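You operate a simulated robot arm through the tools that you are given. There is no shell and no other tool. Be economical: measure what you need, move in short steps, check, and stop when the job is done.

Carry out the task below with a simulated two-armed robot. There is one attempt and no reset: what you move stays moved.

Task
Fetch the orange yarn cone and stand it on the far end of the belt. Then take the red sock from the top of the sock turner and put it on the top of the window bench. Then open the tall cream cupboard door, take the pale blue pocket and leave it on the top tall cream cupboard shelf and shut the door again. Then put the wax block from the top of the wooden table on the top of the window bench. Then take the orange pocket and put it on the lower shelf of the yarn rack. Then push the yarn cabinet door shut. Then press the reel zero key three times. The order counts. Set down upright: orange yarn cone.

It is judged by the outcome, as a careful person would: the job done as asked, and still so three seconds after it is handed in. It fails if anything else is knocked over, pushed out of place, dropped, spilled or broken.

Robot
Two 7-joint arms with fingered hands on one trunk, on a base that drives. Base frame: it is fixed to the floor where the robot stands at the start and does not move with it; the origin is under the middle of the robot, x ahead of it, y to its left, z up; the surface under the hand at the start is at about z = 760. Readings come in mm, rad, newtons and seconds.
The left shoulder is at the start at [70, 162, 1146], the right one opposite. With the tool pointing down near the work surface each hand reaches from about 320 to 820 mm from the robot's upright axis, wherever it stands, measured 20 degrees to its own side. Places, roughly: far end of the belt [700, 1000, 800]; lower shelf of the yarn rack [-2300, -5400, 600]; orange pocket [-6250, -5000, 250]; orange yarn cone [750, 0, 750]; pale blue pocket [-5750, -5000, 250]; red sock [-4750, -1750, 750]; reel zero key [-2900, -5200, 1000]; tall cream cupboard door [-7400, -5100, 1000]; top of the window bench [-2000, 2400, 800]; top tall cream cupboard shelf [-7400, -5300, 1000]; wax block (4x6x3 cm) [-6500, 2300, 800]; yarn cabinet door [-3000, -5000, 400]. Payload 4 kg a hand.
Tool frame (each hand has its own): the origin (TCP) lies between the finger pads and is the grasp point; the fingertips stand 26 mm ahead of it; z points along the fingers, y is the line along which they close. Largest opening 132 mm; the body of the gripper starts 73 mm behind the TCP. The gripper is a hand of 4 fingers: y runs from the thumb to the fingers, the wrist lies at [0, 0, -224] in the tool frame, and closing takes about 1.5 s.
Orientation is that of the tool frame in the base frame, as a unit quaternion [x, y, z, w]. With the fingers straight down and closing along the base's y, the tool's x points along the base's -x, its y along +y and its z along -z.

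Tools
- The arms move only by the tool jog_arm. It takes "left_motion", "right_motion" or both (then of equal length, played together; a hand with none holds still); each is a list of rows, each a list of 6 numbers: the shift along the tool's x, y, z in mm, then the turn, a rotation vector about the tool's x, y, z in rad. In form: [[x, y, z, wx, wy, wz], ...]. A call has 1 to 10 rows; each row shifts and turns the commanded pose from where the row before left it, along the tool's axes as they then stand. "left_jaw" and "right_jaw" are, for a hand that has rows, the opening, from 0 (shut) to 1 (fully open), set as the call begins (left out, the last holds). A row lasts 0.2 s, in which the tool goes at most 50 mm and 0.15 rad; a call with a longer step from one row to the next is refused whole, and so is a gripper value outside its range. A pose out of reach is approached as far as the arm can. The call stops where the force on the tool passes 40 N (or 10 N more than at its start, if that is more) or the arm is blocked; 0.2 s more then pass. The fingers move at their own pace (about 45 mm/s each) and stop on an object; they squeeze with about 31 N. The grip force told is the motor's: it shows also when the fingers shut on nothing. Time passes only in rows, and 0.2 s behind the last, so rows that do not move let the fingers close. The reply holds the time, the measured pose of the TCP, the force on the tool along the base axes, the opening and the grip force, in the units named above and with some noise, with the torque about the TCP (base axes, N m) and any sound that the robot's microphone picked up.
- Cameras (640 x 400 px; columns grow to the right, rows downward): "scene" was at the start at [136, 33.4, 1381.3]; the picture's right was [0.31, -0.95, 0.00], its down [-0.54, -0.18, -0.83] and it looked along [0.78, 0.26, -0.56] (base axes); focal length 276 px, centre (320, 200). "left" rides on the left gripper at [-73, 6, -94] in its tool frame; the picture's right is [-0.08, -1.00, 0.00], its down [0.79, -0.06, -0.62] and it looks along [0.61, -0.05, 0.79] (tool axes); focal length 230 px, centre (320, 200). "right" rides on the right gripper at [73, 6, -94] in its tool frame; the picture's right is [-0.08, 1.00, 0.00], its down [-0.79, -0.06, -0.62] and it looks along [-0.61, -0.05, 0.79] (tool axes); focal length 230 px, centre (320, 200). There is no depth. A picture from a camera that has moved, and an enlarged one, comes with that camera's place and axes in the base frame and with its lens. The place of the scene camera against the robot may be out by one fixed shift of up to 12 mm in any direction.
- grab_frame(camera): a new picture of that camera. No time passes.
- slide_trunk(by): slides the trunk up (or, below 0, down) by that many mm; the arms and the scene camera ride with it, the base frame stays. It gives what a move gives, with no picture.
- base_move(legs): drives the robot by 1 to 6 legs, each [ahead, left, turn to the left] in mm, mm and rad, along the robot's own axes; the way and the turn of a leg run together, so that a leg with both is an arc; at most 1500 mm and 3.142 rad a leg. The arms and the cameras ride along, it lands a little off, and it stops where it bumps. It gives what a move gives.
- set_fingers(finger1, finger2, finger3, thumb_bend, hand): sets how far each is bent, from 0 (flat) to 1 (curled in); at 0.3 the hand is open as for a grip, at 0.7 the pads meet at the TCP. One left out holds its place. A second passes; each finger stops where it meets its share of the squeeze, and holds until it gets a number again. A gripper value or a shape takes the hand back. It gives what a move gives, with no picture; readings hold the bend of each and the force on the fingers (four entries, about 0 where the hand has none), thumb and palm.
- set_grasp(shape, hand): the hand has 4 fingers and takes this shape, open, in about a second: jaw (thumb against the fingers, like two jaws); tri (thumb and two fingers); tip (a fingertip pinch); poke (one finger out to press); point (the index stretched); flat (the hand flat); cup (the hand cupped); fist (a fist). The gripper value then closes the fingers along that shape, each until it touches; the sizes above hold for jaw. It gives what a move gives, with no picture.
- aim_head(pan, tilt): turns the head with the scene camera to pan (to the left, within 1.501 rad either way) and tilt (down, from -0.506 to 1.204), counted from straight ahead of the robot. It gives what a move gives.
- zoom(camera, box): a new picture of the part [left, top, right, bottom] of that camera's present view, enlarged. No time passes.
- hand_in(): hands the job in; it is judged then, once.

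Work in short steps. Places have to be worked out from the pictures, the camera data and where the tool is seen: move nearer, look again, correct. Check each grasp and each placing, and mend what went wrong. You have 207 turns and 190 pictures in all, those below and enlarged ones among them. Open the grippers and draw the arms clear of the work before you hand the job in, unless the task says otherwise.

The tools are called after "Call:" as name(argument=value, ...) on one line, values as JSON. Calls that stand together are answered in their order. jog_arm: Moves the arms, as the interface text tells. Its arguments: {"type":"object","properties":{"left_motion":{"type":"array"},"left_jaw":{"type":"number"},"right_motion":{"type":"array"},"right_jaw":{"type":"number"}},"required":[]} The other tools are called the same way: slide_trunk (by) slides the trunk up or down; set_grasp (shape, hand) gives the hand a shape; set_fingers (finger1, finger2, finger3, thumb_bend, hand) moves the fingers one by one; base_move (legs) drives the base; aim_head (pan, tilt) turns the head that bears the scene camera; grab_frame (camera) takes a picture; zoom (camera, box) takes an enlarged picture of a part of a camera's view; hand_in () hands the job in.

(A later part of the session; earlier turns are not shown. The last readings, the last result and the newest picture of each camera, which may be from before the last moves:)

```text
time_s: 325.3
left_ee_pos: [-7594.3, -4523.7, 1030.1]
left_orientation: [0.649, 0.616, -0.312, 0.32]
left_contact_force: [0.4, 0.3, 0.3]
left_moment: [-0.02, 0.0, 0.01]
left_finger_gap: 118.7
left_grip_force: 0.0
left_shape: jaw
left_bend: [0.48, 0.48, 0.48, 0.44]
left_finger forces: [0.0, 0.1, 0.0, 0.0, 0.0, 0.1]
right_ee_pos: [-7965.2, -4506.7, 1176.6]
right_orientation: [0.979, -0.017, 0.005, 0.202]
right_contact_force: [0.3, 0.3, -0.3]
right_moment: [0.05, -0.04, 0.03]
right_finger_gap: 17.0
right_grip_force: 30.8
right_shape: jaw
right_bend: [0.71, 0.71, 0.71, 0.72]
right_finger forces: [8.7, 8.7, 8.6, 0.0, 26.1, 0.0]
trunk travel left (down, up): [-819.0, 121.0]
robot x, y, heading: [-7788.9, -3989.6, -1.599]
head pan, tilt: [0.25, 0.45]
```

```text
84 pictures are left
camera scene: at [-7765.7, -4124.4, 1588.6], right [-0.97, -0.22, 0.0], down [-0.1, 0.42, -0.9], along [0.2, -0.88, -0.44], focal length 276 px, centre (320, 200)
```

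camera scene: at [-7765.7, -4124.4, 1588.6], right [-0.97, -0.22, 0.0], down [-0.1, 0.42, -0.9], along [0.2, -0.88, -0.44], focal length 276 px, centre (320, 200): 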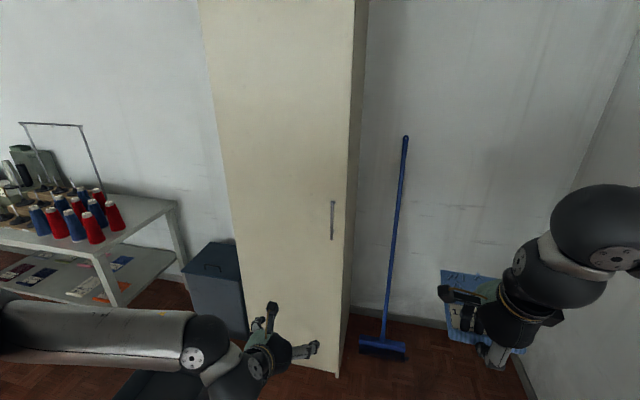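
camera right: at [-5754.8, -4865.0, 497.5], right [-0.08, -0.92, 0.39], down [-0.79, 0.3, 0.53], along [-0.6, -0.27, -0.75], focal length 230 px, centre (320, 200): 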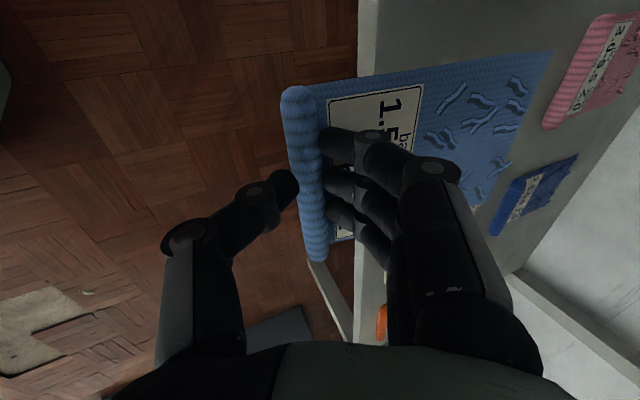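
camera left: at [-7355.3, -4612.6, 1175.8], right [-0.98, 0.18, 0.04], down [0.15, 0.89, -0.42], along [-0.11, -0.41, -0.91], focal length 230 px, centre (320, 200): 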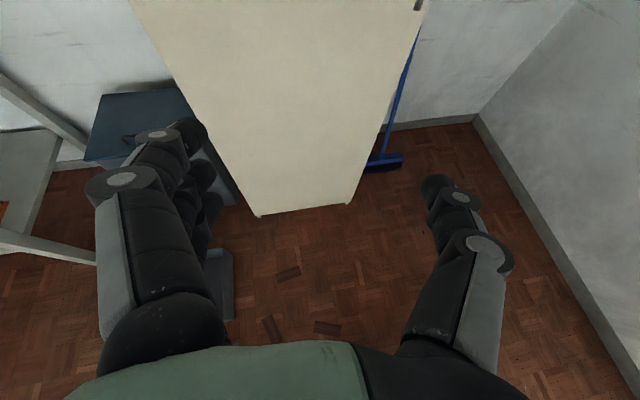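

Turn to square up and drive ahead 400 mm, hand in line with the bar.

Call:
base_move(legs=[[0, 0, 0.027], [400, -25, 0]])

Call:
jog_arm(left_motion=[[0, 0, 0, 0, -0.1, 0], [0, 0, 0, 0, -0.1, 0]], left_jaw=0.6)

Call:
grab_frame(camera="left")

```text
time_s: 328.2
left_ee_pos: [-7605.9, -4921.3, 1030.5]
left_orientation: [0.64, 0.624, -0.309, 0.325]
left_contact_force: [0.0, 0.8, -0.4]
left_moment: [0.0, 0.0, 0.04]
left_finger_gap: 118.8
left_grip_force: 0.1
left_shape: jaw
left_bend: [0.48, 0.48, 0.48, 0.44]
left_finger forces: [0.0, 0.0, 0.0, 0.0, 0.0, 0.1]
right_ee_pos: [-7976.3, -4914.7, 1178.0]
right_orientation: [0.979, -0.005, 0.007, 0.204]
right_contact_force: [-0.5, 0.0, -0.5]
right_moment: [-0.02, 0.02, 0.01]
right_finger_gap: 16.9
right_grip_force: 31.6
right_shape: jaw
right_bend: [0.71, 0.71, 0.71, 0.72]
right_finger forces: [8.6, 8.7, 8.7, 0.0, 26.2, 0.0]
trunk travel left (down, up): [-819.0, 121.0]
robot x, y, heading: [-7815.3, -4394.4, -1.573]
head pan, tilt: [0.25, 0.45]
```

```text
time_s: 328.8
left_ee_pos: [-7628.1, -4936.8, 1037.2]
left_orientation: [0.625, 0.598, -0.358, 0.351]
left_contact_force: [-1.5, 0.2, -0.5]
left_moment: [0.01, -0.03, 0.04]
left_finger_gap: 80.0
left_grip_force: 0.1
left_shape: jaw
left_bend: [0.71, 0.71, 0.71, 0.7]
left_finger forces: [0.1, 0.0, 0.0, 0.0, 0.1, 0.0]
left hand out of reach, approached as far as the arm can: row 1, 2
right_ee_pos: [-7976.2, -4916.5, 1175.7]
right_orientation: [0.979, -0.006, 0.008, 0.203]
right_contact_force: [-0.5, 0.2, -0.3]
right_moment: [0.02, 0.01, 0.01]
right_finger_gap: 16.6
right_grip_force: 31.1
right_shape: jaw
right_bend: [0.71, 0.71, 0.71, 0.72]
right_finger forces: [8.7, 8.8, 8.7, 0.0, 26.3, 0.0]
trunk travel left (down, up): [-819.0, 121.0]
robot x, y, heading: [-7814.2, -4392.3, -1.566]
head pan, tilt: [0.25, 0.45]
```

```text
83 pictures are left
camera left: at [-7622.1, -4892.8, 1146.2], right [-1.0, 0.0, 0.05], down [-0.02, 0.93, -0.38], along [-0.05, -0.38, -0.93], focal length 230 px, centre (320, 200)
```

left: 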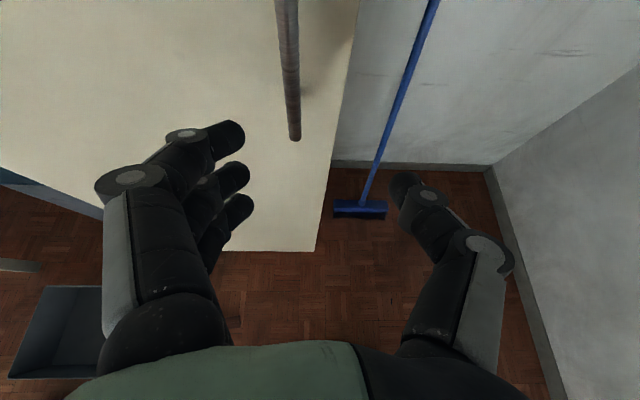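

Offset +20 mm in x; advance 98 mm to the bar.

Call:
jog_arm(left_motion=[[-11, 10, 21, 0, 0, 0], [-11, 10, 21, 0, 0, 0], [-11, 0, 21, 0, 0, 0], [-11, 0, 22, 0, 0, 0]])

Call:
grab_frame(camera="left")

```text
time_s: 329.8
left_ee_pos: [-7608.3, -5030.2, 1032.8]
left_orientation: [0.624, 0.599, -0.357, 0.351]
left_contact_force: [0.0, 5.6, -1.5]
left_moment: [-0.01, 0.12, 0.32]
left_finger_gap: 79.3
left_grip_force: 0.2
left_shape: jaw
left_bend: [0.72, 0.71, 0.71, 0.7]
left_finger forces: [7.2, 0.1, 0.1, 0.0, 0.0, 0.0]
right_ee_pos: [-7975.6, -4912.8, 1178.2]
right_orientation: [0.979, -0.004, 0.007, 0.204]
right_contact_force: [-0.3, -0.8, -0.9]
right_moment: [0.02, -0.03, -0.02]
right_finger_gap: 16.7
right_grip_force: 30.8
right_shape: jaw
right_bend: [0.71, 0.71, 0.71, 0.72]
right_finger forces: [8.7, 8.7, 8.6, 0.0, 26.3, 0.1]
trunk travel left (down, up): [-819.0, 121.0]
robot x, y, heading: [-7810.7, -4395.7, -1.566]
head pan, tilt: [0.25, 0.45]
```

```text
82 pictures are left
camera left: at [-7602.4, -4985.5, 1142.2], right [-1.0, 0.0, 0.06], down [-0.03, 0.93, -0.37], along [-0.05, -0.37, -0.93], focal length 230 px, centre (320, 200)
```

left: 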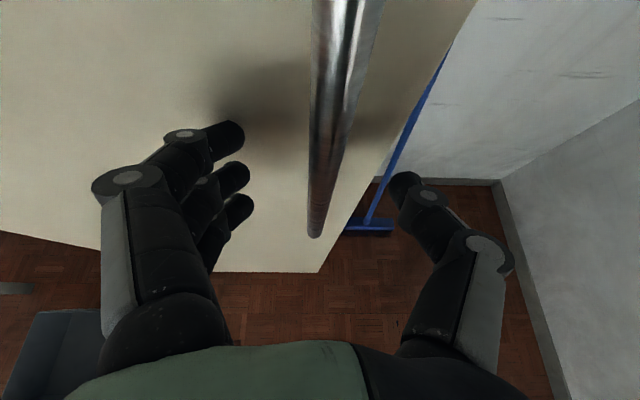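

Close on the bar and pull along the arc with the base (10° increments).

Call:
jog_arm(left_motion=[[0, 0, -2, 0, 0, 0], [0, 0, 0, 0, 0, 0], [0, 0, 0, 0, 0, 0], [0, 0, 0, 0, 0, 0], [0, 0, 0, 0, 0, 0], [0, 0, 0, 0, 0, 0], [0, 0, 0, 0, 0, 0]], left_jaw=0)

Call:
base_move(legs=[[-76, 18, 0], [-71, 30, 0], [-65, 43, 0], [-57, 53, 0], [-46, 62, 0]])

Call:
grab_frame(camera="scene")

```text
time_s: 331.4
left_ee_pos: [-7610.3, -5032.1, 1033.6]
left_orientation: [0.623, 0.599, -0.358, 0.353]
left_contact_force: [-0.4, 0.2, -3.0]
left_moment: [0.0, -0.31, -0.02]
left_finger_gap: 0.3
left_grip_force: 31.1
left_shape: jaw
left_bend: [0.76, 0.58, 0.7, 0.65]
left_finger forces: [0.0, 0.0, 9.6, 0.1, 0.0, 0.0]
right_ee_pos: [-7975.9, -4915.7, 1177.7]
right_orientation: [0.979, -0.005, 0.007, 0.202]
right_contact_force: [1.1, -0.1, -0.2]
right_moment: [0.04, 0.01, 0.0]
right_finger_gap: 17.0
right_grip_force: 30.9
right_shape: jaw
right_bend: [0.71, 0.71, 0.71, 0.72]
right_finger forces: [8.7, 8.6, 8.8, 0.1, 26.2, 0.0]
trunk travel left (down, up): [-819.0, 121.0]
robot x, y, heading: [-7813.3, -4395.7, -1.57]
head pan, tilt: [0.25, 0.45]
```

```text
time_s: 335.0
left_ee_pos: [-7416.8, -4728.5, 1032.4]
left_orientation: [0.628, 0.596, -0.357, 0.35]
left_contact_force: [-3.1, -6.2, -1.1]
left_moment: [0.0, -0.06, 0.15]
left_finger_gap: 0.1
left_grip_force: 31.4
left_shape: jaw
left_bend: [0.76, 0.55, 0.73, 0.67]
left_finger forces: [0.0, 0.0, 0.1, 0.1, 5.5, 0.0]
right_ee_pos: [-7782.9, -4609.0, 1171.0]
right_orientation: [0.98, -0.01, 0.011, 0.199]
right_contact_force: [-1.0, -0.5, -0.9]
right_moment: [0.1, -0.05, 0.04]
right_finger_gap: 16.8
right_grip_force: 30.8
right_shape: jaw
right_bend: [0.71, 0.71, 0.71, 0.72]
right_finger forces: [8.8, 8.6, 8.6, 0.1, 26.2, 0.0]
trunk travel left (down, up): [-819.0, 121.0]
robot x, y, heading: [-7605.7, -4082.5, -1.575]
head pan, tilt: [0.25, 0.45]
```

```text
81 pictures are left
camera scene: at [-7593.1, -4226.5, 1587.6], right [-0.97, -0.24, -0.01], down [-0.1, 0.43, -0.9], along [0.22, -0.87, -0.44], focal length 276 px, centre (320, 200)
```

scene: 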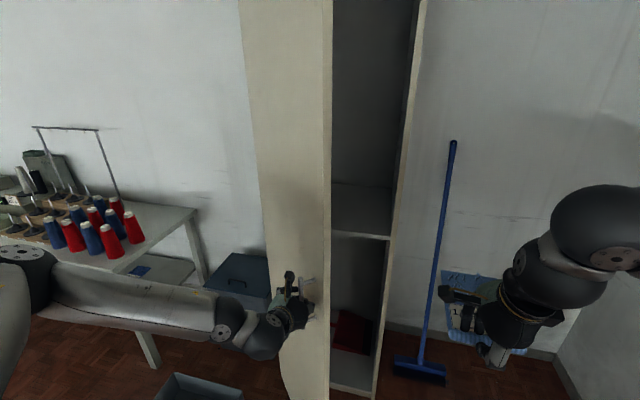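

Door ~50° open, still hooked. Two more increments.

Call:
base_move(legs=[[-37, 66, 0], [-25, 60, 0]])

Call:
grab_frame(camera="scene")

```text
time_s: 336.7
left_ee_pos: [-7298.1, -4666.0, 1035.4]
left_orientation: [0.63, 0.593, -0.362, 0.348]
left_contact_force: [-8.5, -6.7, -3.2]
left_moment: [0.0, -0.18, 0.38]
left_finger_gap: 0.0
left_grip_force: 31.3
left_shape: jaw
left_bend: [0.76, 0.55, 0.73, 0.67]
left_finger forces: [0.0, 0.0, 0.0, 0.0, 10.0, 0.1]
right_ee_pos: [-7660.0, -4546.4, 1174.0]
right_orientation: [0.98, -0.013, 0.01, 0.2]
right_contact_force: [-0.8, -0.6, 0.2]
right_moment: [0.01, -0.08, 0.03]
right_finger_gap: 16.9
right_grip_force: 30.9
right_shape: jaw
right_bend: [0.71, 0.71, 0.71, 0.72]
right_finger forces: [8.8, 8.7, 8.5, 0.0, 26.1, 0.0]
trunk travel left (down, up): [-819.0, 121.0]
robot x, y, heading: [-7481.6, -4022.5, -1.585]
head pan, tilt: [0.25, 0.45]
```

```text
80 pictures are left
camera scene: at [-7468.8, -4161.7, 1588.0], right [-0.97, -0.24, -0.01], down [-0.1, 0.43, -0.9], along [0.22, -0.87, -0.44], focal length 276 px, centre (320, 200)
```

scene: 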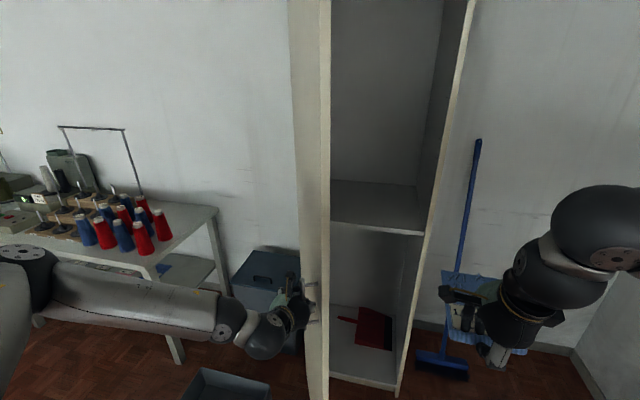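

Door ~66° open and held. I bring the right hand (with pocket) forward and then to the +x side, just inside the door.

Call:
jog_arm(right_motion=[[0, 30, 27, 0, 0, 0], [0, 30, 27, 0, 0, 0], [0, 30, 27, 0, 0, 0], [0, 30, 27, 0, 0, 0], [0, 30, 27, 0, 0, 0], [40, 0, 0, 0, 0, 0], [40, 0, 0, 0, 0, 0], [40, 0, 0, 0, 0, 0], [40, 0, 0, 0, 0, 0], [40, 0, 0, 0, 0, 0]])

Call:
grab_frame(camera="scene")

Call:
grab_frame(camera="right")

```text
time_s: 338.9
left_ee_pos: [-7287.7, -4662.2, 1037.2]
left_orientation: [0.626, 0.595, -0.366, 0.347]
left_contact_force: [-0.3, 0.3, 0.9]
left_moment: [0.0, 0.04, -0.02]
left_finger_gap: 0.0
left_grip_force: 30.9
left_shape: jaw
left_bend: [0.76, 0.55, 0.73, 0.67]
left_finger forces: [0.0, 0.0, 0.1, 0.0, 0.1, 0.0]
right_ee_pos: [-7451.8, -4736.7, 1114.2]
right_orientation: [0.979, -0.012, 0.004, 0.201]
right_contact_force: [0.0, 0.1, -0.9]
right_moment: [0.01, 0.02, -0.03]
right_finger_gap: 16.5
right_grip_force: 30.6
right_shape: jaw
right_bend: [0.71, 0.71, 0.71, 0.72]
right_finger forces: [8.6, 8.5, 8.5, 0.0, 25.5, 0.0]
trunk travel left (down, up): [-819.0, 121.0]
robot x, y, heading: [-7478.5, -4020.4, -1.581]
head pan, tilt: [0.25, 0.45]
```

```text
79 pictures are left
camera scene: at [-7452.7, -4155.2, 1588.6], right [-0.97, -0.24, 0.0], down [-0.11, 0.42, -0.9], along [0.21, -0.87, -0.44], focal length 276 px, centre (320, 200)
```

scene: 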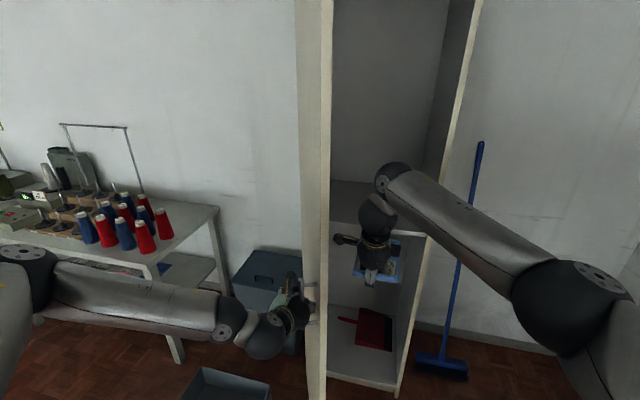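

```text
78 pictures are left
camera right: at [-7378.4, -4705.4, 1205.1], right [-0.1, -0.91, 0.39], down [-0.79, 0.32, 0.53], along [-0.61, -0.25, -0.75], focal length 230 px, centre (320, 200)
```

right: 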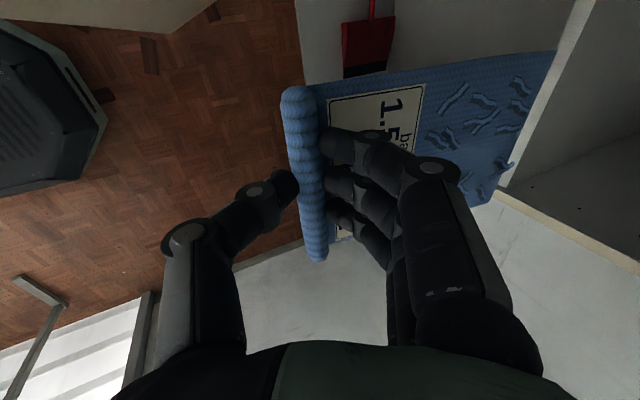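

The door feels free of load now; opening the thumb is what pushed it shut before. I open only the three fingers, keep the thumb, and slide the hand straight back.

Call:
set_fingers(hand="left", finger1=0.4, finger2=0.4, finger3=0.4)

Call:
grab_frame(camera="left")

```text
time_s: 339.9
left_ee_pos: [-7289.8, -4662.5, 1038.2]
left_orientation: [0.627, 0.594, -0.366, 0.347]
left_contact_force: [0.9, -0.3, -0.1]
left_moment: [0.03, 0.0, -0.01]
left_finger_gap: 31.4
left_grip_force: 1.3
left_shape: fingers
left_bend: [0.4, 0.4, 0.4, 0.78]
left_finger forces: [0.0, 0.0, 0.1, 0.0, 2.4, 0.0]
right_ee_pos: [-7454.5, -4736.7, 1114.1]
right_orientation: [0.979, -0.012, 0.005, 0.202]
right_contact_force: [-0.1, -0.1, -0.6]
right_moment: [0.03, -0.01, 0.0]
right_finger_gap: 16.6
right_grip_force: 31.2
right_shape: jaw
right_bend: [0.71, 0.71, 0.71, 0.72]
right_finger forces: [8.5, 8.4, 8.6, 0.1, 25.6, 0.1]
trunk travel left (down, up): [-819.0, 121.0]
robot x, y, heading: [-7481.3, -4019.9, -1.584]
head pan, tilt: [0.25, 0.45]
```

```text
77 pictures are left
camera left: at [-7281.9, -4616.8, 1145.7], right [-1.0, 0.01, 0.07], down [-0.01, 0.93, -0.38], along [-0.07, -0.38, -0.92], focal length 230 px, centre (320, 200)
```

left: 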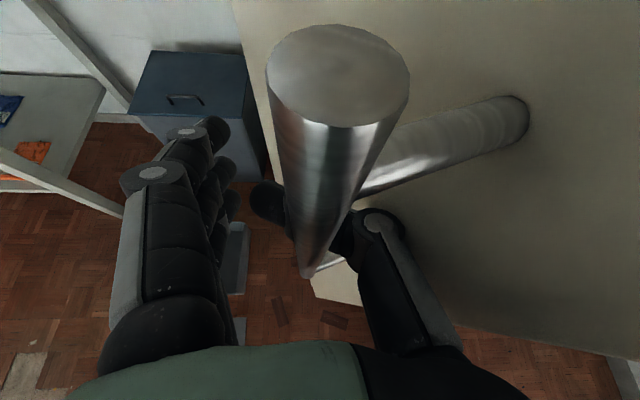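

The thumb curls behind the bar. I bring the right hand a bit nearer to the door's inner face as a stop, then straighten the thumb while moving the left hand toward +x.

Call:
jog_arm(right_motion=[[20, 0, 0, 0, 0, 0], [20, 0, 0, 0, 0, 0]], left_motion=[[0, 10, 0, 0, 0, 0], [0, 10, 0, 0, 0, 0]])

Call:
set_fingers(hand="left", thumb_bend=0.5)

Call:
grab_frame(camera="left")

```text
time_s: 340.5
left_ee_pos: [-7268.8, -4662.2, 1034.8]
left_orientation: [0.627, 0.595, -0.365, 0.347]
left_contact_force: [3.6, 2.5, 1.0]
left_moment: [0.01, 0.05, -0.13]
left_finger_gap: 31.2
left_grip_force: 1.4
left_shape: fingers
left_bend: [0.4, 0.4, 0.4, 0.78]
left_finger forces: [0.1, 0.0, 0.0, 0.1, 4.1, 0.0]
right_ee_pos: [-7411.7, -4738.8, 1115.1]
right_orientation: [0.979, -0.011, 0.003, 0.202]
right_contact_force: [0.2, 0.3, 0.6]
right_moment: [-0.03, 0.02, 0.01]
right_finger_gap: 16.7
right_grip_force: 31.3
right_shape: jaw
right_bend: [0.71, 0.71, 0.71, 0.72]
right_finger forces: [8.5, 8.5, 8.4, 0.1, 25.5, 0.1]
trunk travel left (down, up): [-819.0, 121.0]
robot x, y, heading: [-7477.4, -4026.1, -1.581]
head pan, tilt: [0.25, 0.45]
```

```text
time_s: 341.5
left_ee_pos: [-7270.5, -4663.1, 1037.0]
left_orientation: [0.627, 0.594, -0.364, 0.348]
left_contact_force: [14.5, 13.1, 3.6]
left_moment: [0.06, 0.1, -0.37]
left_finger_gap: 73.7
left_grip_force: 8.9
left_shape: fingers
left_bend: [0.4, 0.4, 0.4, 0.54]
left_finger forces: [0.0, 0.0, 0.0, 0.0, 18.2, 0.0]
right_ee_pos: [-7417.5, -4739.7, 1113.1]
right_orientation: [0.979, -0.014, 0.006, 0.202]
right_contact_force: [-15.2, -13.0, -1.0]
right_moment: [1.37, -1.53, -0.63]
right_finger_gap: 16.8
right_grip_force: 31.1
right_shape: jaw
right_bend: [0.71, 0.71, 0.71, 0.72]
right_finger forces: [8.8, 8.5, 8.6, 0.0, 26.0, 0.0]
trunk travel left (down, up): [-819.0, 121.0]
robot x, y, heading: [-7479.4, -4021.1, -1.581]
head pan, tilt: [0.25, 0.45]
```

```text
76 pictures are left
camera left: at [-7262.9, -4617.9, 1144.7], right [-1.0, 0.01, 0.06], down [-0.01, 0.93, -0.38], along [-0.06, -0.38, -0.92], focal length 230 px, centre (320, 200)
```

left: 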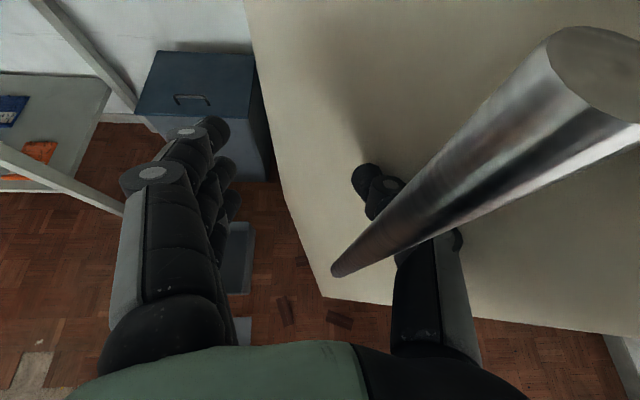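

The thumb is wedged between bar and door against the right hand. I move the left hand 40 mm toward +x (opening the door further), then straighten the thumb fully.

Call:
jog_arm(left_motion=[[0, 15, 0, 0, 0, 0], [0, 15, 0, 0, 0, 0], [0, 15, 0, 0, 0, 0]])

Call:
set_fingers(hand="left", thumb_bend=0.3)

Call:
grab_frame(camera="left")

```text
time_s: 342.3
left_ee_pos: [-7224.5, -4660.7, 1037.9]
left_orientation: [0.627, 0.593, -0.365, 0.347]
left_contact_force: [-4.2, 20.5, -2.7]
left_moment: [-0.39, -0.27, -0.31]
left_finger_gap: 84.3
left_grip_force: 9.8
left_shape: fingers
left_bend: [0.4, 0.4, 0.4, 0.51]
left_finger forces: [0.0, 0.0, 0.1, 0.0, 20.1, 0.1]
right_ee_pos: [-7411.9, -4735.0, 1116.2]
right_orientation: [0.979, -0.01, 0.006, 0.204]
right_contact_force: [-0.1, 0.7, 0.5]
right_moment: [0.01, 0.0, 0.01]
right_finger_gap: 16.5
right_grip_force: 31.2
right_shape: jaw
right_bend: [0.71, 0.71, 0.71, 0.72]
right_finger forces: [8.8, 8.6, 8.5, 0.0, 25.9, 0.0]
trunk travel left (down, up): [-819.0, 121.0]
robot x, y, heading: [-7481.8, -4019.6, -1.577]
head pan, tilt: [0.25, 0.45]
```

```text
time_s: 343.3
left_ee_pos: [-7225.1, -4661.8, 1036.8]
left_orientation: [0.627, 0.593, -0.365, 0.348]
left_contact_force: [-2.4, 30.0, -6.2]
left_moment: [-0.71, -1.42, 0.92]
left_finger_gap: 85.9
left_grip_force: 46.0
left_shape: fingers
left_bend: [0.4, 0.4, 0.4, 0.48]
left_finger forces: [0.0, 0.0, 0.1, 0.0, 92.0, 0.0]
right_ee_pos: [-7414.8, -4734.6, 1117.3]
right_orientation: [0.979, -0.011, 0.005, 0.203]
right_contact_force: [0.3, 0.1, -1.0]
right_moment: [0.02, 0.01, -0.01]
right_finger_gap: 16.5
right_grip_force: 30.5
right_shape: jaw
right_bend: [0.71, 0.71, 0.71, 0.72]
right_finger forces: [8.9, 8.5, 8.6, 0.0, 26.0, 0.0]
trunk travel left (down, up): [-819.0, 121.0]
robot x, y, heading: [-7477.0, -4018.4, -1.575]
head pan, tilt: [0.25, 0.45]
```

```text
75 pictures are left
camera left: at [-7217.5, -4615.3, 1146.0], right [-1.0, 0.02, 0.06], down [-0.01, 0.92, -0.38], along [-0.07, -0.38, -0.92], focal length 230 px, centre (320, 200)
```

left: 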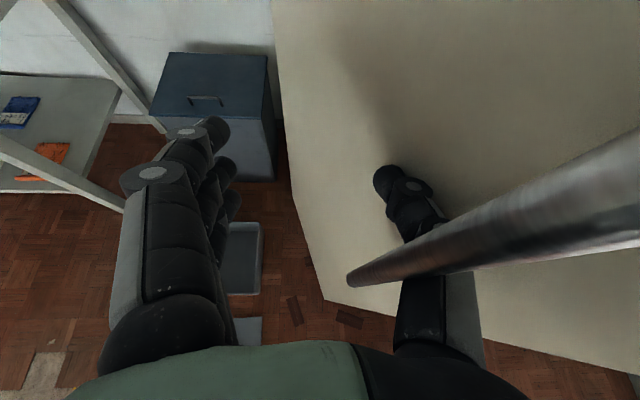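

The thumb is jammed straight. I relax it to 0.52 and slide the hand back along the thumb's direction (+y, slightly -x).

Call:
set_fingers(hand="left", thumb_bend=0.53)

Call:
jog_arm(left_motion=[[5, -3, -9, 0, 0, 0], [5, -3, -9, 0, 0, 0], [8, -4, -13, 0, 0, 0], [10, -5, -17, 0, 0, 0]])

Call:
grab_frame(camera="left")

```text
time_s: 344.3
left_ee_pos: [-7224.4, -4665.6, 1038.7]
left_orientation: [0.626, 0.594, -0.367, 0.348]
left_contact_force: [-1.2, 6.4, 6.9]
left_moment: [0.05, 0.05, 0.06]
left_finger_gap: 78.7
left_grip_force: 5.4
left_shape: fingers
left_bend: [0.4, 0.4, 0.4, 0.54]
left_finger forces: [0.0, 0.0, 0.0, 0.0, 10.5, 0.0]
right_ee_pos: [-7414.5, -4737.7, 1115.8]
right_orientation: [0.979, -0.011, 0.006, 0.202]
right_contact_force: [0.0, -0.3, -0.2]
right_moment: [0.04, 0.01, 0.0]
right_finger_gap: 16.9
right_grip_force: 31.1
right_shape: jaw
right_bend: [0.71, 0.71, 0.71, 0.72]
right_finger forces: [8.8, 8.5, 8.5, 0.0, 25.9, 0.1]
trunk travel left (down, up): [-819.0, 121.0]
robot x, y, heading: [-7478.9, -4023.7, -1.585]
head pan, tilt: [0.25, 0.45]
```

```text
time_s: 345.3
left_ee_pos: [-7236.9, -4608.8, 1036.9]
left_orientation: [0.627, 0.595, -0.365, 0.347]
left_contact_force: [-1.6, 0.1, -0.3]
left_moment: [0.01, 0.02, 0.02]
left_finger_gap: 81.4
left_grip_force: 0.1
left_shape: fingers
left_bend: [0.4, 0.4, 0.4, 0.53]
left_finger forces: [0.0, 0.0, 0.0, 0.0, 0.0, 0.0]
right_ee_pos: [-7414.7, -4739.0, 1114.7]
right_orientation: [0.979, -0.012, 0.006, 0.202]
right_contact_force: [-0.2, 0.2, 0.2]
right_moment: [0.03, 0.01, 0.0]
right_finger_gap: 16.6
right_grip_force: 31.6
right_shape: jaw
right_bend: [0.71, 0.71, 0.71, 0.72]
right_finger forces: [8.8, 8.5, 8.5, 0.0, 25.8, 0.1]
trunk travel left (down, up): [-819.0, 121.0]
robot x, y, heading: [-7476.0, -4021.5, -1.576]
head pan, tilt: [0.25, 0.45]
```

```text
74 pictures are left
camera left: at [-7228.9, -4562.9, 1144.8], right [-1.0, 0.01, 0.07], down [-0.01, 0.93, -0.38], along [-0.07, -0.38, -0.92], focal length 230 px, centre (320, 200)
```

left: 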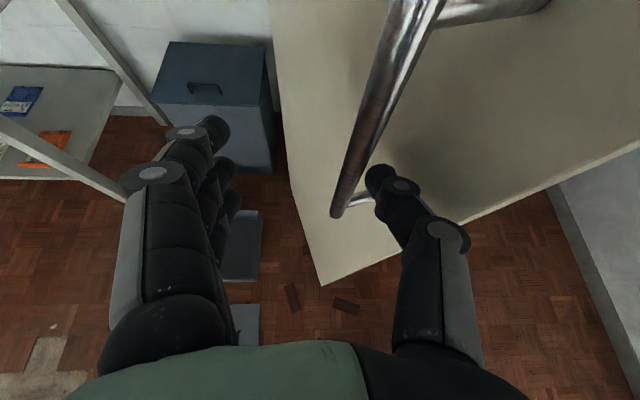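

Nearly out; continue back.

Call:
jog_arm(left_motion=[[12, -3, -21, 0, 0, 0], [15, -3, -26, 0, 0, 0], [20, 0, -35, 0, 0, 0]])

Call:
grab_frame(camera="scene")

```text
time_s: 346.1
left_ee_pos: [-7250.3, -4546.6, 1065.7]
left_orientation: [0.627, 0.598, -0.36, 0.345]
left_contact_force: [-0.7, 0.0, -0.9]
left_moment: [0.0, -0.01, 0.03]
left_finger_gap: 81.4
left_grip_force: 0.0
left_shape: fingers
left_bend: [0.4, 0.4, 0.4, 0.53]
left_finger forces: [0.0, 0.1, 0.0, 0.1, 0.0, 0.0]
left hand out of reach, approached as far as the arm can: row 2, 3
right_ee_pos: [-7413.5, -4736.9, 1114.3]
right_orientation: [0.979, -0.012, 0.005, 0.202]
right_contact_force: [0.6, -1.0, -0.7]
right_moment: [0.0, 0.01, -0.01]
right_finger_gap: 16.6
right_grip_force: 30.7
right_shape: jaw
right_bend: [0.71, 0.71, 0.71, 0.72]
right_finger forces: [8.8, 8.6, 8.5, 0.1, 25.8, 0.0]
trunk travel left (down, up): [-819.0, 121.0]
robot x, y, heading: [-7478.8, -4018.6, -1.582]
head pan, tilt: [0.25, 0.45]
```

```text
73 pictures are left
camera scene: at [-7455.4, -4154.0, 1588.8], right [-0.97, -0.24, 0.0], down [-0.1, 0.42, -0.9], along [0.21, -0.87, -0.43], focal length 276 px, centre (320, 200)
```

scene: 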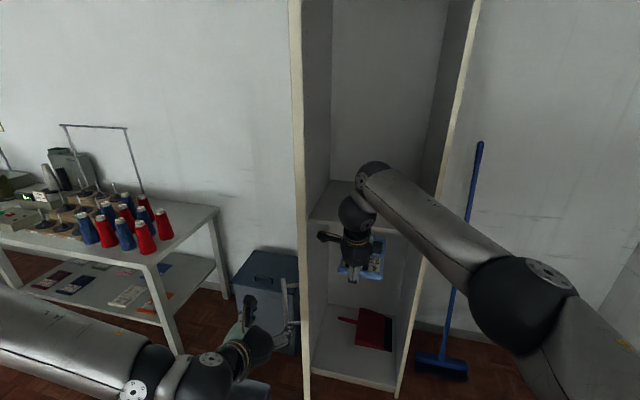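

The door stays open (~78°) by itself. I tuck the left arm well out to the side, then drive in.

Call:
jog_arm(left_motion=[[0, 0, -10, 0, 0.145, 0], [0, 0, -10, 0, 0.145, 0], [0, 0, 0, 0, 0.145, 0], [0, 0, 0, 0, 0.145, 0], [0, 0, 0, 0, 0.145, 0], [0, 0, 0, 0, 0.145, 0], [0, 0, 0, 0, 0.145, 0], [37, 10, 0, 0, 0, 0], [37, 10, 0, 0, 0, 0], [37, 10, 0, 0, 0, 0]])

Call:
jog_arm(left_motion=[[37, 25, -20, 0, 0, 0], [37, 25, -20, 0, 0, 0], [35, 25, -20, 0, 0, 0], [35, 25, -20, 0, 0, 0], [10, 30, 0, 0, 0, 0]])

Call:
grab_frame(camera="scene")

```text
time_s: 348.3
left_ee_pos: [-7216.0, -4422.2, 1071.5]
left_orientation: [0.726, 0.688, -0.015, 0.015]
left_contact_force: [-0.6, 0.3, -0.1]
left_moment: [-0.03, -0.02, -0.05]
left_finger_gap: 81.8
left_grip_force: 0.0
left_shape: fingers
left_bend: [0.4, 0.4, 0.4, 0.53]
left_finger forces: [0.0, 0.1, 0.0, 0.0, 0.0, 0.0]
right_ee_pos: [-7413.7, -4738.3, 1114.7]
right_orientation: [0.979, -0.011, 0.006, 0.202]
right_contact_force: [0.5, 0.1, -1.1]
right_moment: [0.0, -0.03, 0.03]
right_finger_gap: 16.5
right_grip_force: 31.4
right_shape: jaw
right_bend: [0.71, 0.71, 0.71, 0.72]
right_finger forces: [8.8, 8.4, 8.4, 0.0, 25.7, 0.0]
trunk travel left (down, up): [-819.0, 121.0]
robot x, y, heading: [-7476.8, -4019.3, -1.581]
head pan, tilt: [0.25, 0.45]
```

```text
time_s: 349.5
left_ee_pos: [-7129.3, -4361.8, 1117.6]
left_orientation: [0.725, 0.689, -0.015, 0.014]
left_contact_force: [0.2, -0.4, 0.1]
left_moment: [0.0, -0.01, 0.0]
left_finger_gap: 81.7
left_grip_force: 0.1
left_shape: fingers
left_bend: [0.4, 0.4, 0.4, 0.53]
left_finger forces: [0.1, 0.0, 0.0, 0.0, 0.1, 0.0]
left hand out of reach, approached as far as the arm can: row 2, 3, 4, 5
right_ee_pos: [-7413.4, -4739.3, 1113.8]
right_orientation: [0.979, -0.012, 0.005, 0.202]
right_contact_force: [-0.6, -1.1, 0.1]
right_moment: [0.03, 0.04, -0.02]
right_finger_gap: 16.4
right_grip_force: 31.3
right_shape: jaw
right_bend: [0.71, 0.71, 0.71, 0.72]
right_finger forces: [8.6, 8.4, 8.5, 0.1, 25.8, 0.0]
trunk travel left (down, up): [-819.0, 121.0]
robot x, y, heading: [-7479.5, -4025.1, -1.582]
head pan, tilt: [0.25, 0.45]
```

```text
72 pictures are left
camera scene: at [-7454.4, -4155.6, 1588.6], right [-0.97, -0.24, 0.0], down [-0.1, 0.42, -0.9], along [0.21, -0.87, -0.44], focal length 276 px, centre (320, 200)
```

scene: 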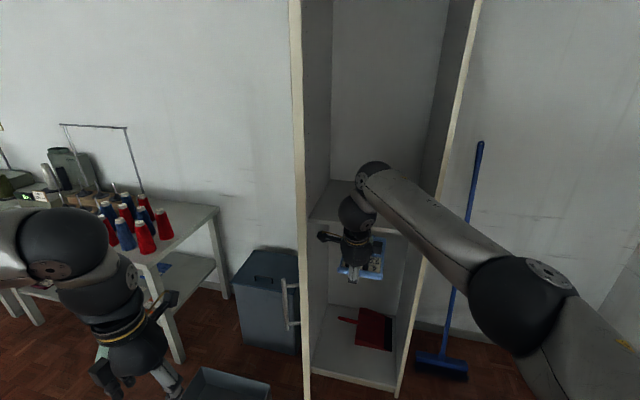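

The left hand would still brush the handle. I raise it and move it further left/back.

Call:
jog_arm(left_motion=[[0, 10, -45, 0, 0, 0], [0, 10, -45, 0, 0, 0], [0, 20, -45, 0, 0, 0], [0, 30, -35, 0, 0, 0], [20, 35, 0, 0, 0, 0], [30, 35, 0, 0, 0, 0], [30, 30, 0, 0, 0, 0]])

```text
time_s: 351.1
left_ee_pos: [-7127.5, -4402.7, 1234.0]
left_orientation: [0.725, 0.688, -0.014, 0.015]
left_contact_force: [-0.9, -0.3, 0.1]
left_moment: [-0.01, 0.02, 0.0]
left_finger_gap: 81.7
left_grip_force: 0.1
left_shape: fingers
left_bend: [0.4, 0.4, 0.4, 0.53]
left_finger forces: [0.0, 0.0, 0.1, 0.1, 0.1, 0.0]
left hand out of reach, approached as far as the arm can: row 1, 2, 3, 4, 5, 6, 7
right_ee_pos: [-7413.9, -4737.4, 1114.6]
right_orientation: [0.979, -0.012, 0.005, 0.202]
right_contact_force: [0.4, 0.4, 0.9]
right_moment: [0.05, 0.0, 0.01]
right_finger_gap: 16.6
right_grip_force: 31.7
right_shape: jaw
right_bend: [0.71, 0.71, 0.71, 0.72]
right_finger forces: [8.7, 8.4, 8.5, 0.0, 25.8, 0.0]
trunk travel left (down, up): [-819.0, 121.0]
robot x, y, heading: [-7481.0, -4023.6, -1.582]
head pan, tilt: [0.25, 0.45]
```

Geometry check: driving straight ahead 320 mm keeps the left hand ~50 mm clear of the door and above the bar, and the base clear of the door's tip. I do that.

Call:
base_move(legs=[[200, 0, 0.01], [120, 0, 0]])

Call:
aim_head(pan=0.15, tilt=0.65)

Call:
grab_frame(camera="scene")

Call:
grab_frame(camera="right")

```text
time_s: 353.5
left_ee_pos: [-7125.0, -4715.6, 1232.6]
left_orientation: [0.722, 0.692, -0.015, 0.015]
left_contact_force: [-0.2, -0.5, -0.5]
left_moment: [-0.01, -0.01, 0.0]
left_finger_gap: 81.9
left_grip_force: 0.1
left_shape: fingers
left_bend: [0.4, 0.4, 0.4, 0.53]
left_finger forces: [0.0, 0.0, 0.0, 0.1, 0.1, 0.0]
right_ee_pos: [-7406.5, -5054.8, 1115.7]
right_orientation: [0.979, -0.006, 0.007, 0.203]
right_contact_force: [-0.3, 0.6, -0.2]
right_moment: [0.01, 0.01, 0.0]
right_finger_gap: 16.1
right_grip_force: 30.2
right_shape: jaw
right_bend: [0.71, 0.71, 0.71, 0.72]
right_finger forces: [8.8, 8.5, 8.5, 0.1, 25.7, 0.0]
trunk travel left (down, up): [-819.0, 121.0]
robot x, y, heading: [-7478.3, -4338.7, -1.57]
head pan, tilt: [0.25, 0.45]
```

```text
time_s: 354.2
left_ee_pos: [-7124.0, -4716.6, 1233.8]
left_orientation: [0.722, 0.692, -0.014, 0.014]
left_contact_force: [-0.2, -0.2, -0.1]
left_moment: [0.01, -0.01, 0.01]
left_finger_gap: 82.0
left_grip_force: 0.1
left_shape: fingers
left_bend: [0.4, 0.4, 0.4, 0.53]
left_finger forces: [0.0, 0.0, 0.0, 0.1, 0.0, 0.0]
right_ee_pos: [-7405.5, -5055.8, 1113.7]
right_orientation: [0.98, -0.005, 0.007, 0.201]
right_contact_force: [-0.3, 0.7, -0.7]
right_moment: [0.0, 0.0, 0.0]
right_finger_gap: 16.7
right_grip_force: 30.8
right_shape: jaw
right_bend: [0.71, 0.71, 0.71, 0.72]
right_finger forces: [8.6, 8.5, 8.5, 0.1, 25.8, 0.0]
trunk travel left (down, up): [-819.0, 121.0]
robot x, y, heading: [-7481.7, -4338.9, -1.564]
head pan, tilt: [0.15, 0.649]
```

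```text
71 pictures are left
camera scene: at [-7464.7, -4471.1, 1570.7], right [-0.99, -0.15, 0.0], down [-0.09, 0.6, -0.8], along [0.12, -0.79, -0.61], focal length 276 px, centre (320, 200)
```

scene: 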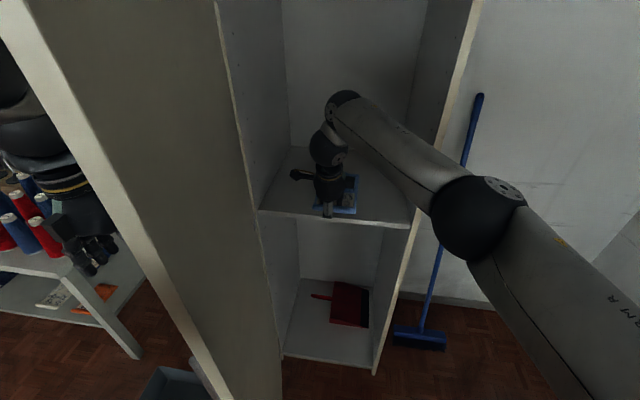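

```text
70 pictures are left
camera right: at [-7333.5, -5024.9, 1204.3], right [-0.09, -0.92, 0.39], down [-0.79, 0.31, 0.53], along [-0.61, -0.26, -0.75], focal length 230 px, centre (320, 200)
```

right: 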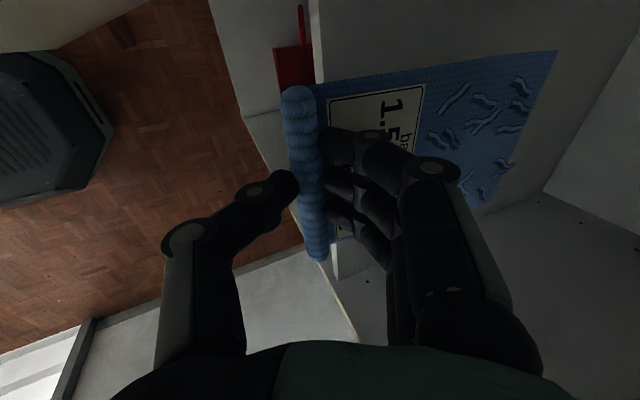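

Pocket is over the shelf's front edge (y≈-5106). I extend the arm ~95 mm further in.

Call:
jog_arm(right_motion=[[0, 29, 13, 0, 0, 0], [0, 29, 13, 0, 0, 0], [0, 29, 13, 0, 0, 0]])

Call:
grab_frame(camera="right")

```text
time_s: 355.0
left_ee_pos: [-7123.0, -4717.0, 1233.2]
left_orientation: [0.722, 0.692, -0.014, 0.014]
left_contact_force: [0.5, 0.8, 0.3]
left_moment: [0.02, -0.01, 0.0]
left_finger_gap: 81.8
left_grip_force: 0.1
left_shape: fingers
left_bend: [0.4, 0.4, 0.4, 0.53]
left_finger forces: [0.0, 0.0, 0.0, 0.0, 0.0, 0.0]
right_ee_pos: [-7409.9, -5136.3, 1110.7]
right_orientation: [0.98, -0.006, 0.005, 0.201]
right_contact_force: [-0.1, -0.3, -0.1]
right_moment: [-0.01, -0.01, 0.04]
right_finger_gap: 15.9
right_grip_force: 31.3
right_shape: jaw
right_bend: [0.71, 0.71, 0.71, 0.72]
right_finger forces: [8.3, 8.1, 8.0, 0.1, 24.5, 0.0]
right hand out of reach, approached as far as the arm can: row 3
trunk travel left (down, up): [-819.0, 121.0]
robot x, y, heading: [-7478.4, -4337.9, -1.568]
head pan, tilt: [0.15, 0.649]
```

```text
69 pictures are left
camera right: at [-7337.8, -5106.3, 1201.4], right [-0.09, -0.92, 0.39], down [-0.79, 0.3, 0.53], along [-0.61, -0.26, -0.75], focal length 230 px, centre (320, 200)
```

right: 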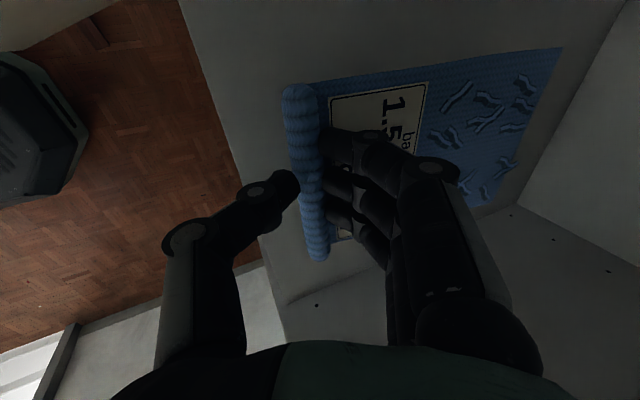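

Roll is ~40 mm inside the front edge. Descend vertically.

Call:
jog_arm(right_motion=[[0, -7, 17, 0, 0, 0], [0, -7, 17, 0, 0, 0], [0, -5, 12, 0, 0, 0], [0, -3, 7, 0, 0, 0]])

Call:
grab_frame(camera="right")

```text
time_s: 356.0
left_ee_pos: [-7123.3, -4714.9, 1235.1]
left_orientation: [0.721, 0.692, -0.015, 0.015]
left_contact_force: [-0.3, 0.1, -0.5]
left_moment: [-0.01, 0.04, 0.0]
left_finger_gap: 81.8
left_grip_force: 0.1
left_shape: fingers
left_bend: [0.4, 0.4, 0.4, 0.53]
left_finger forces: [0.0, 0.0, 0.2, 0.0, 0.0, 0.0]
right_ee_pos: [-7413.1, -5134.7, 1056.1]
right_orientation: [0.979, -0.006, 0.007, 0.203]
right_contact_force: [-0.8, -1.4, 3.6]
right_moment: [0.03, 0.08, 0.02]
right_finger_gap: 15.7
right_grip_force: 31.0
right_shape: jaw
right_bend: [0.71, 0.71, 0.71, 0.72]
right_finger forces: [9.1, 9.0, 9.0, 0.0, 31.0, 0.0]
right hand out of reach, approached as far as the arm can: row 3
trunk travel left (down, up): [-819.0, 121.0]
robot x, y, heading: [-7477.3, -4334.7, -1.567]
head pan, tilt: [0.15, 0.649]
```

```text
68 pictures are left
camera right: at [-7339.9, -5103.0, 1146.7], right [-0.09, -0.91, 0.4], down [-0.79, 0.31, 0.53], along [-0.6, -0.26, -0.75], focal length 230 px, centre (320, 200)
```

right: 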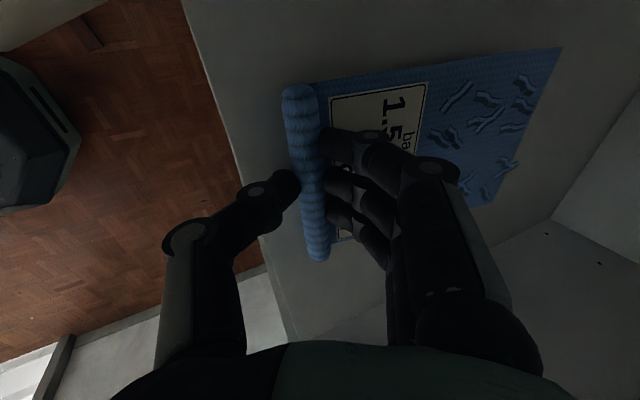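

A slight upward force appears; two more millimetres to confirm contact.

Call:
jog_arm(right_motion=[[0, -1, 2.5, 0, 0, 0], [0, -1, 2.5, 0, 0, 0]])

```text
time_s: 356.6
left_ee_pos: [-7123.4, -4714.4, 1234.7]
left_orientation: [0.722, 0.692, -0.016, 0.016]
left_contact_force: [-0.5, 0.1, -0.6]
left_moment: [-0.01, -0.04, 0.0]
left_finger_gap: 82.0
left_grip_force: 0.1
left_shape: fingers
left_bend: [0.4, 0.4, 0.4, 0.53]
left_finger forces: [0.0, 0.0, 0.0, 0.0, 0.1, 0.0]
right_ee_pos: [-7411.9, -5132.6, 1054.0]
right_orientation: [0.978, -0.006, 0.007, 0.207]
right_contact_force: [-0.1, 2.4, 20.0]
right_moment: [0.22, 0.09, 0.01]
right_finger_gap: 17.1
right_grip_force: 31.0
right_shape: jaw
right_bend: [0.7, 0.71, 0.71, 0.73]
right_finger forces: [10.8, 10.8, 10.8, 0.0, 43.1, 0.0]
trunk travel left (down, up): [-819.0, 121.0]
robot x, y, heading: [-7480.2, -4336.7, -1.569]
head pan, tilt: [0.15, 0.649]
```

Contact 20 N: pocket on the shelf. I raise 2 mm, open, and lift out.

Call:
jog_arm(right_motion=[[0, 1, -2, 0, 0, 0], [0, 0, 0, 0, 0, 0], [0, 0, 0, 0, 0, 0], [0, 0, 0, 0, 0, 0], [0, 0, 0, 0, 0, 0], [0, 8, -18, 0, 0, 0], [0, 12, -27, 0, 0, 0], [0, 0, -30, 0, 0, 0]], right_jaw=0.45)

Call:
grab_frame(camera="right")

Call:
grab_frame(camera="scene")

```text
time_s: 358.4
left_ee_pos: [-7123.2, -4715.4, 1233.3]
left_orientation: [0.722, 0.692, -0.015, 0.015]
left_contact_force: [0.4, 0.0, -0.3]
left_moment: [0.0, 0.0, 0.02]
left_finger_gap: 81.6
left_grip_force: 0.1
left_shape: fingers
left_bend: [0.4, 0.4, 0.4, 0.53]
left_finger forces: [0.0, 0.0, 0.0, 0.0, 0.0, 0.1]
right_ee_pos: [-7415.0, -5123.8, 1127.2]
right_orientation: [0.979, -0.006, 0.007, 0.201]
right_contact_force: [0.1, 0.3, 0.1]
right_moment: [0.0, -0.02, -0.04]
right_finger_gap: 58.8
right_grip_force: 0.1
right_shape: jaw
right_bend: [0.73, 0.73, 0.73, 0.7]
right_finger forces: [0.1, 0.0, 0.1, 0.0, 0.0, 0.0]
trunk travel left (down, up): [-819.0, 121.0]
robot x, y, heading: [-7478.6, -4340.9, -1.575]
head pan, tilt: [0.15, 0.649]
```

```text
67 pictures are left
camera right: at [-7342.2, -5092.0, 1217.5], right [-0.09, -0.92, 0.39], down [-0.79, 0.31, 0.53], along [-0.61, -0.26, -0.75], focal length 230 px, centre (320, 200)
```

right: 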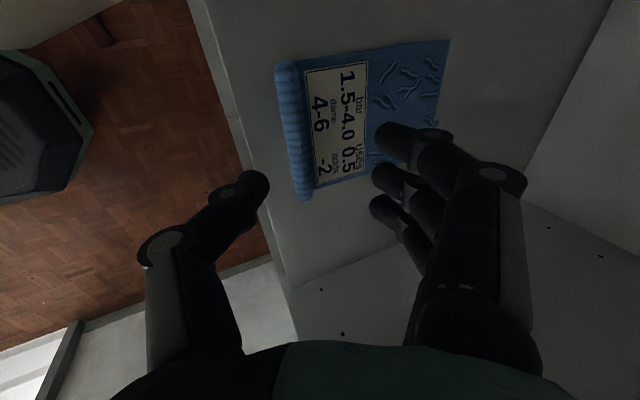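

```text
66 pictures are left
camera scene: at [-7465.0, -4468.4, 1570.9], right [-0.99, -0.15, 0.0], down [-0.09, 0.6, -0.8], along [0.12, -0.79, -0.6], focal length 276 px, centre (320, 200)
```

scene: 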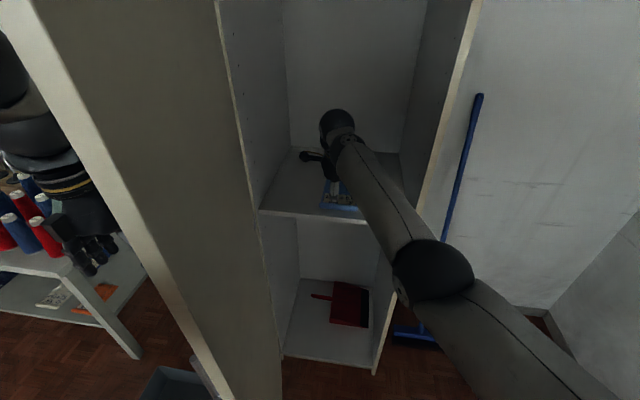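

Pocket lies on the shelf. I back the robot out and retract the right hand.

Call:
base_move(legs=[[-370, 0, 0]])

Call:
jog_arm(right_motion=[[0, -37, -16, 0, 0, 0], [0, -37, -16, 0, 0, 0], [0, -37, -16, 0, 0, 0], [0, -37, -16, 0, 0, 0], [0, -37, -16, 0, 0, 0], [-20, -30, -12, 0, 0, 0], [-30, -20, 0, 0, 0, 0]], left_motion=[[-40, 0, 0, 0, 0, 0], [-40, 0, 0, 0, 0, 0], [-40, 0, 0, 0, 0, 0], [-40, 0, 0, 0, 0, 0], [-40, 0, 0, 0, 0, 0], [-40, 0, 0, 0, 0, 0], [-40, 0, 0, 0, 0, 0]])

Call:
aim_head(pan=0.25, tilt=0.45)

Call:
grab_frame(camera="scene")

```text
time_s: 360.8
left_ee_pos: [-7124.6, -4346.4, 1232.0]
left_orientation: [0.724, 0.69, -0.013, 0.014]
left_contact_force: [-0.5, 0.7, -0.1]
left_moment: [0.01, -0.01, 0.05]
left_finger_gap: 82.1
left_grip_force: 0.2
left_shape: fingers
left_bend: [0.4, 0.4, 0.4, 0.53]
left_finger forces: [0.0, 0.0, 0.0, 0.0, 0.0, 0.0]
right_ee_pos: [-7418.1, -4752.9, 1126.3]
right_orientation: [0.98, -0.009, 0.006, 0.201]
right_contact_force: [-0.4, 0.3, -0.3]
right_moment: [0.01, 0.03, -0.03]
right_finger_gap: 58.7
right_grip_force: 0.1
right_shape: jaw
right_bend: [0.73, 0.73, 0.73, 0.7]
right_finger forces: [0.0, 0.0, 0.0, 0.0, 0.0, 0.0]
trunk travel left (down, up): [-819.0, 121.0]
robot x, y, heading: [-7479.2, -3966.2, -1.576]
head pan, tilt: [0.15, 0.649]
```

```text
time_s: 362.4
left_ee_pos: [-7140.0, -4627.5, 1244.2]
left_orientation: [0.724, 0.689, -0.013, 0.014]
left_contact_force: [0.1, -0.7, 1.0]
left_moment: [0.03, -0.03, 0.0]
left_finger_gap: 81.9
left_grip_force: 0.0
left_shape: fingers
left_bend: [0.4, 0.4, 0.4, 0.53]
left_finger forces: [0.0, 0.0, 0.0, 0.0, 0.0, 0.0]
right_ee_pos: [-7433.5, -4539.6, 1093.6]
right_orientation: [0.979, -0.008, 0.007, 0.202]
right_contact_force: [-0.8, -0.2, -0.9]
right_moment: [0.02, -0.04, 0.02]
right_finger_gap: 58.9
right_grip_force: 0.0
right_shape: jaw
right_bend: [0.73, 0.73, 0.73, 0.7]
right_finger forces: [0.1, 0.0, 0.1, 0.1, 0.1, 0.0]
right hand out of reach, approached as far as the arm can: row 5, 6, 7
trunk travel left (down, up): [-819.0, 121.0]
robot x, y, heading: [-7482.3, -3964.3, -1.577]
head pan, tilt: [0.15, 0.649]
```

```text
time_s: 363.1
left_ee_pos: [-7137.1, -4624.9, 1246.1]
left_orientation: [0.723, 0.691, -0.014, 0.014]
left_contact_force: [-0.1, 0.2, 0.6]
left_moment: [0.03, -0.01, 0.0]
left_finger_gap: 81.4
left_grip_force: 0.1
left_shape: fingers
left_bend: [0.4, 0.4, 0.4, 0.53]
left_finger forces: [0.0, 0.0, 0.0, 0.1, 0.0, 0.0]
right_ee_pos: [-7431.1, -4538.0, 1095.6]
right_orientation: [0.979, -0.009, 0.007, 0.203]
right_contact_force: [0.1, -0.4, 0.0]
right_moment: [-0.02, 0.0, 0.02]
right_finger_gap: 58.9
right_grip_force: 0.0
right_shape: jaw
right_bend: [0.73, 0.73, 0.73, 0.7]
right_finger forces: [0.0, 0.1, 0.0, 0.1, 0.0, 0.0]
trunk travel left (down, up): [-819.0, 121.0]
robot x, y, heading: [-7478.3, -3965.1, -1.574]
head pan, tilt: [0.25, 0.45]
```

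```text
65 pictures are left
camera scene: at [-7455.3, -4099.9, 1588.6], right [-0.97, -0.24, 0.0], down [-0.11, 0.42, -0.9], along [0.22, -0.87, -0.44], focal length 276 px, centre (320, 200)
```

scene: 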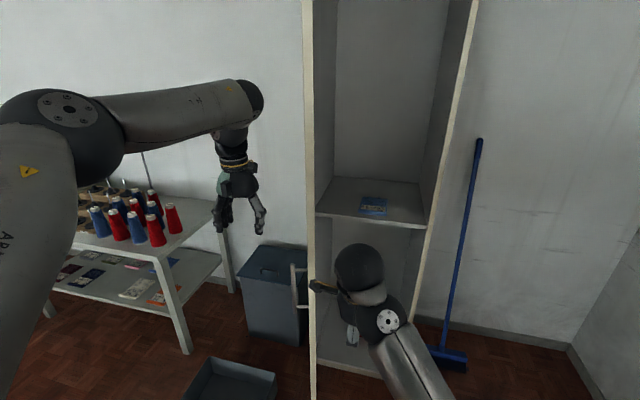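

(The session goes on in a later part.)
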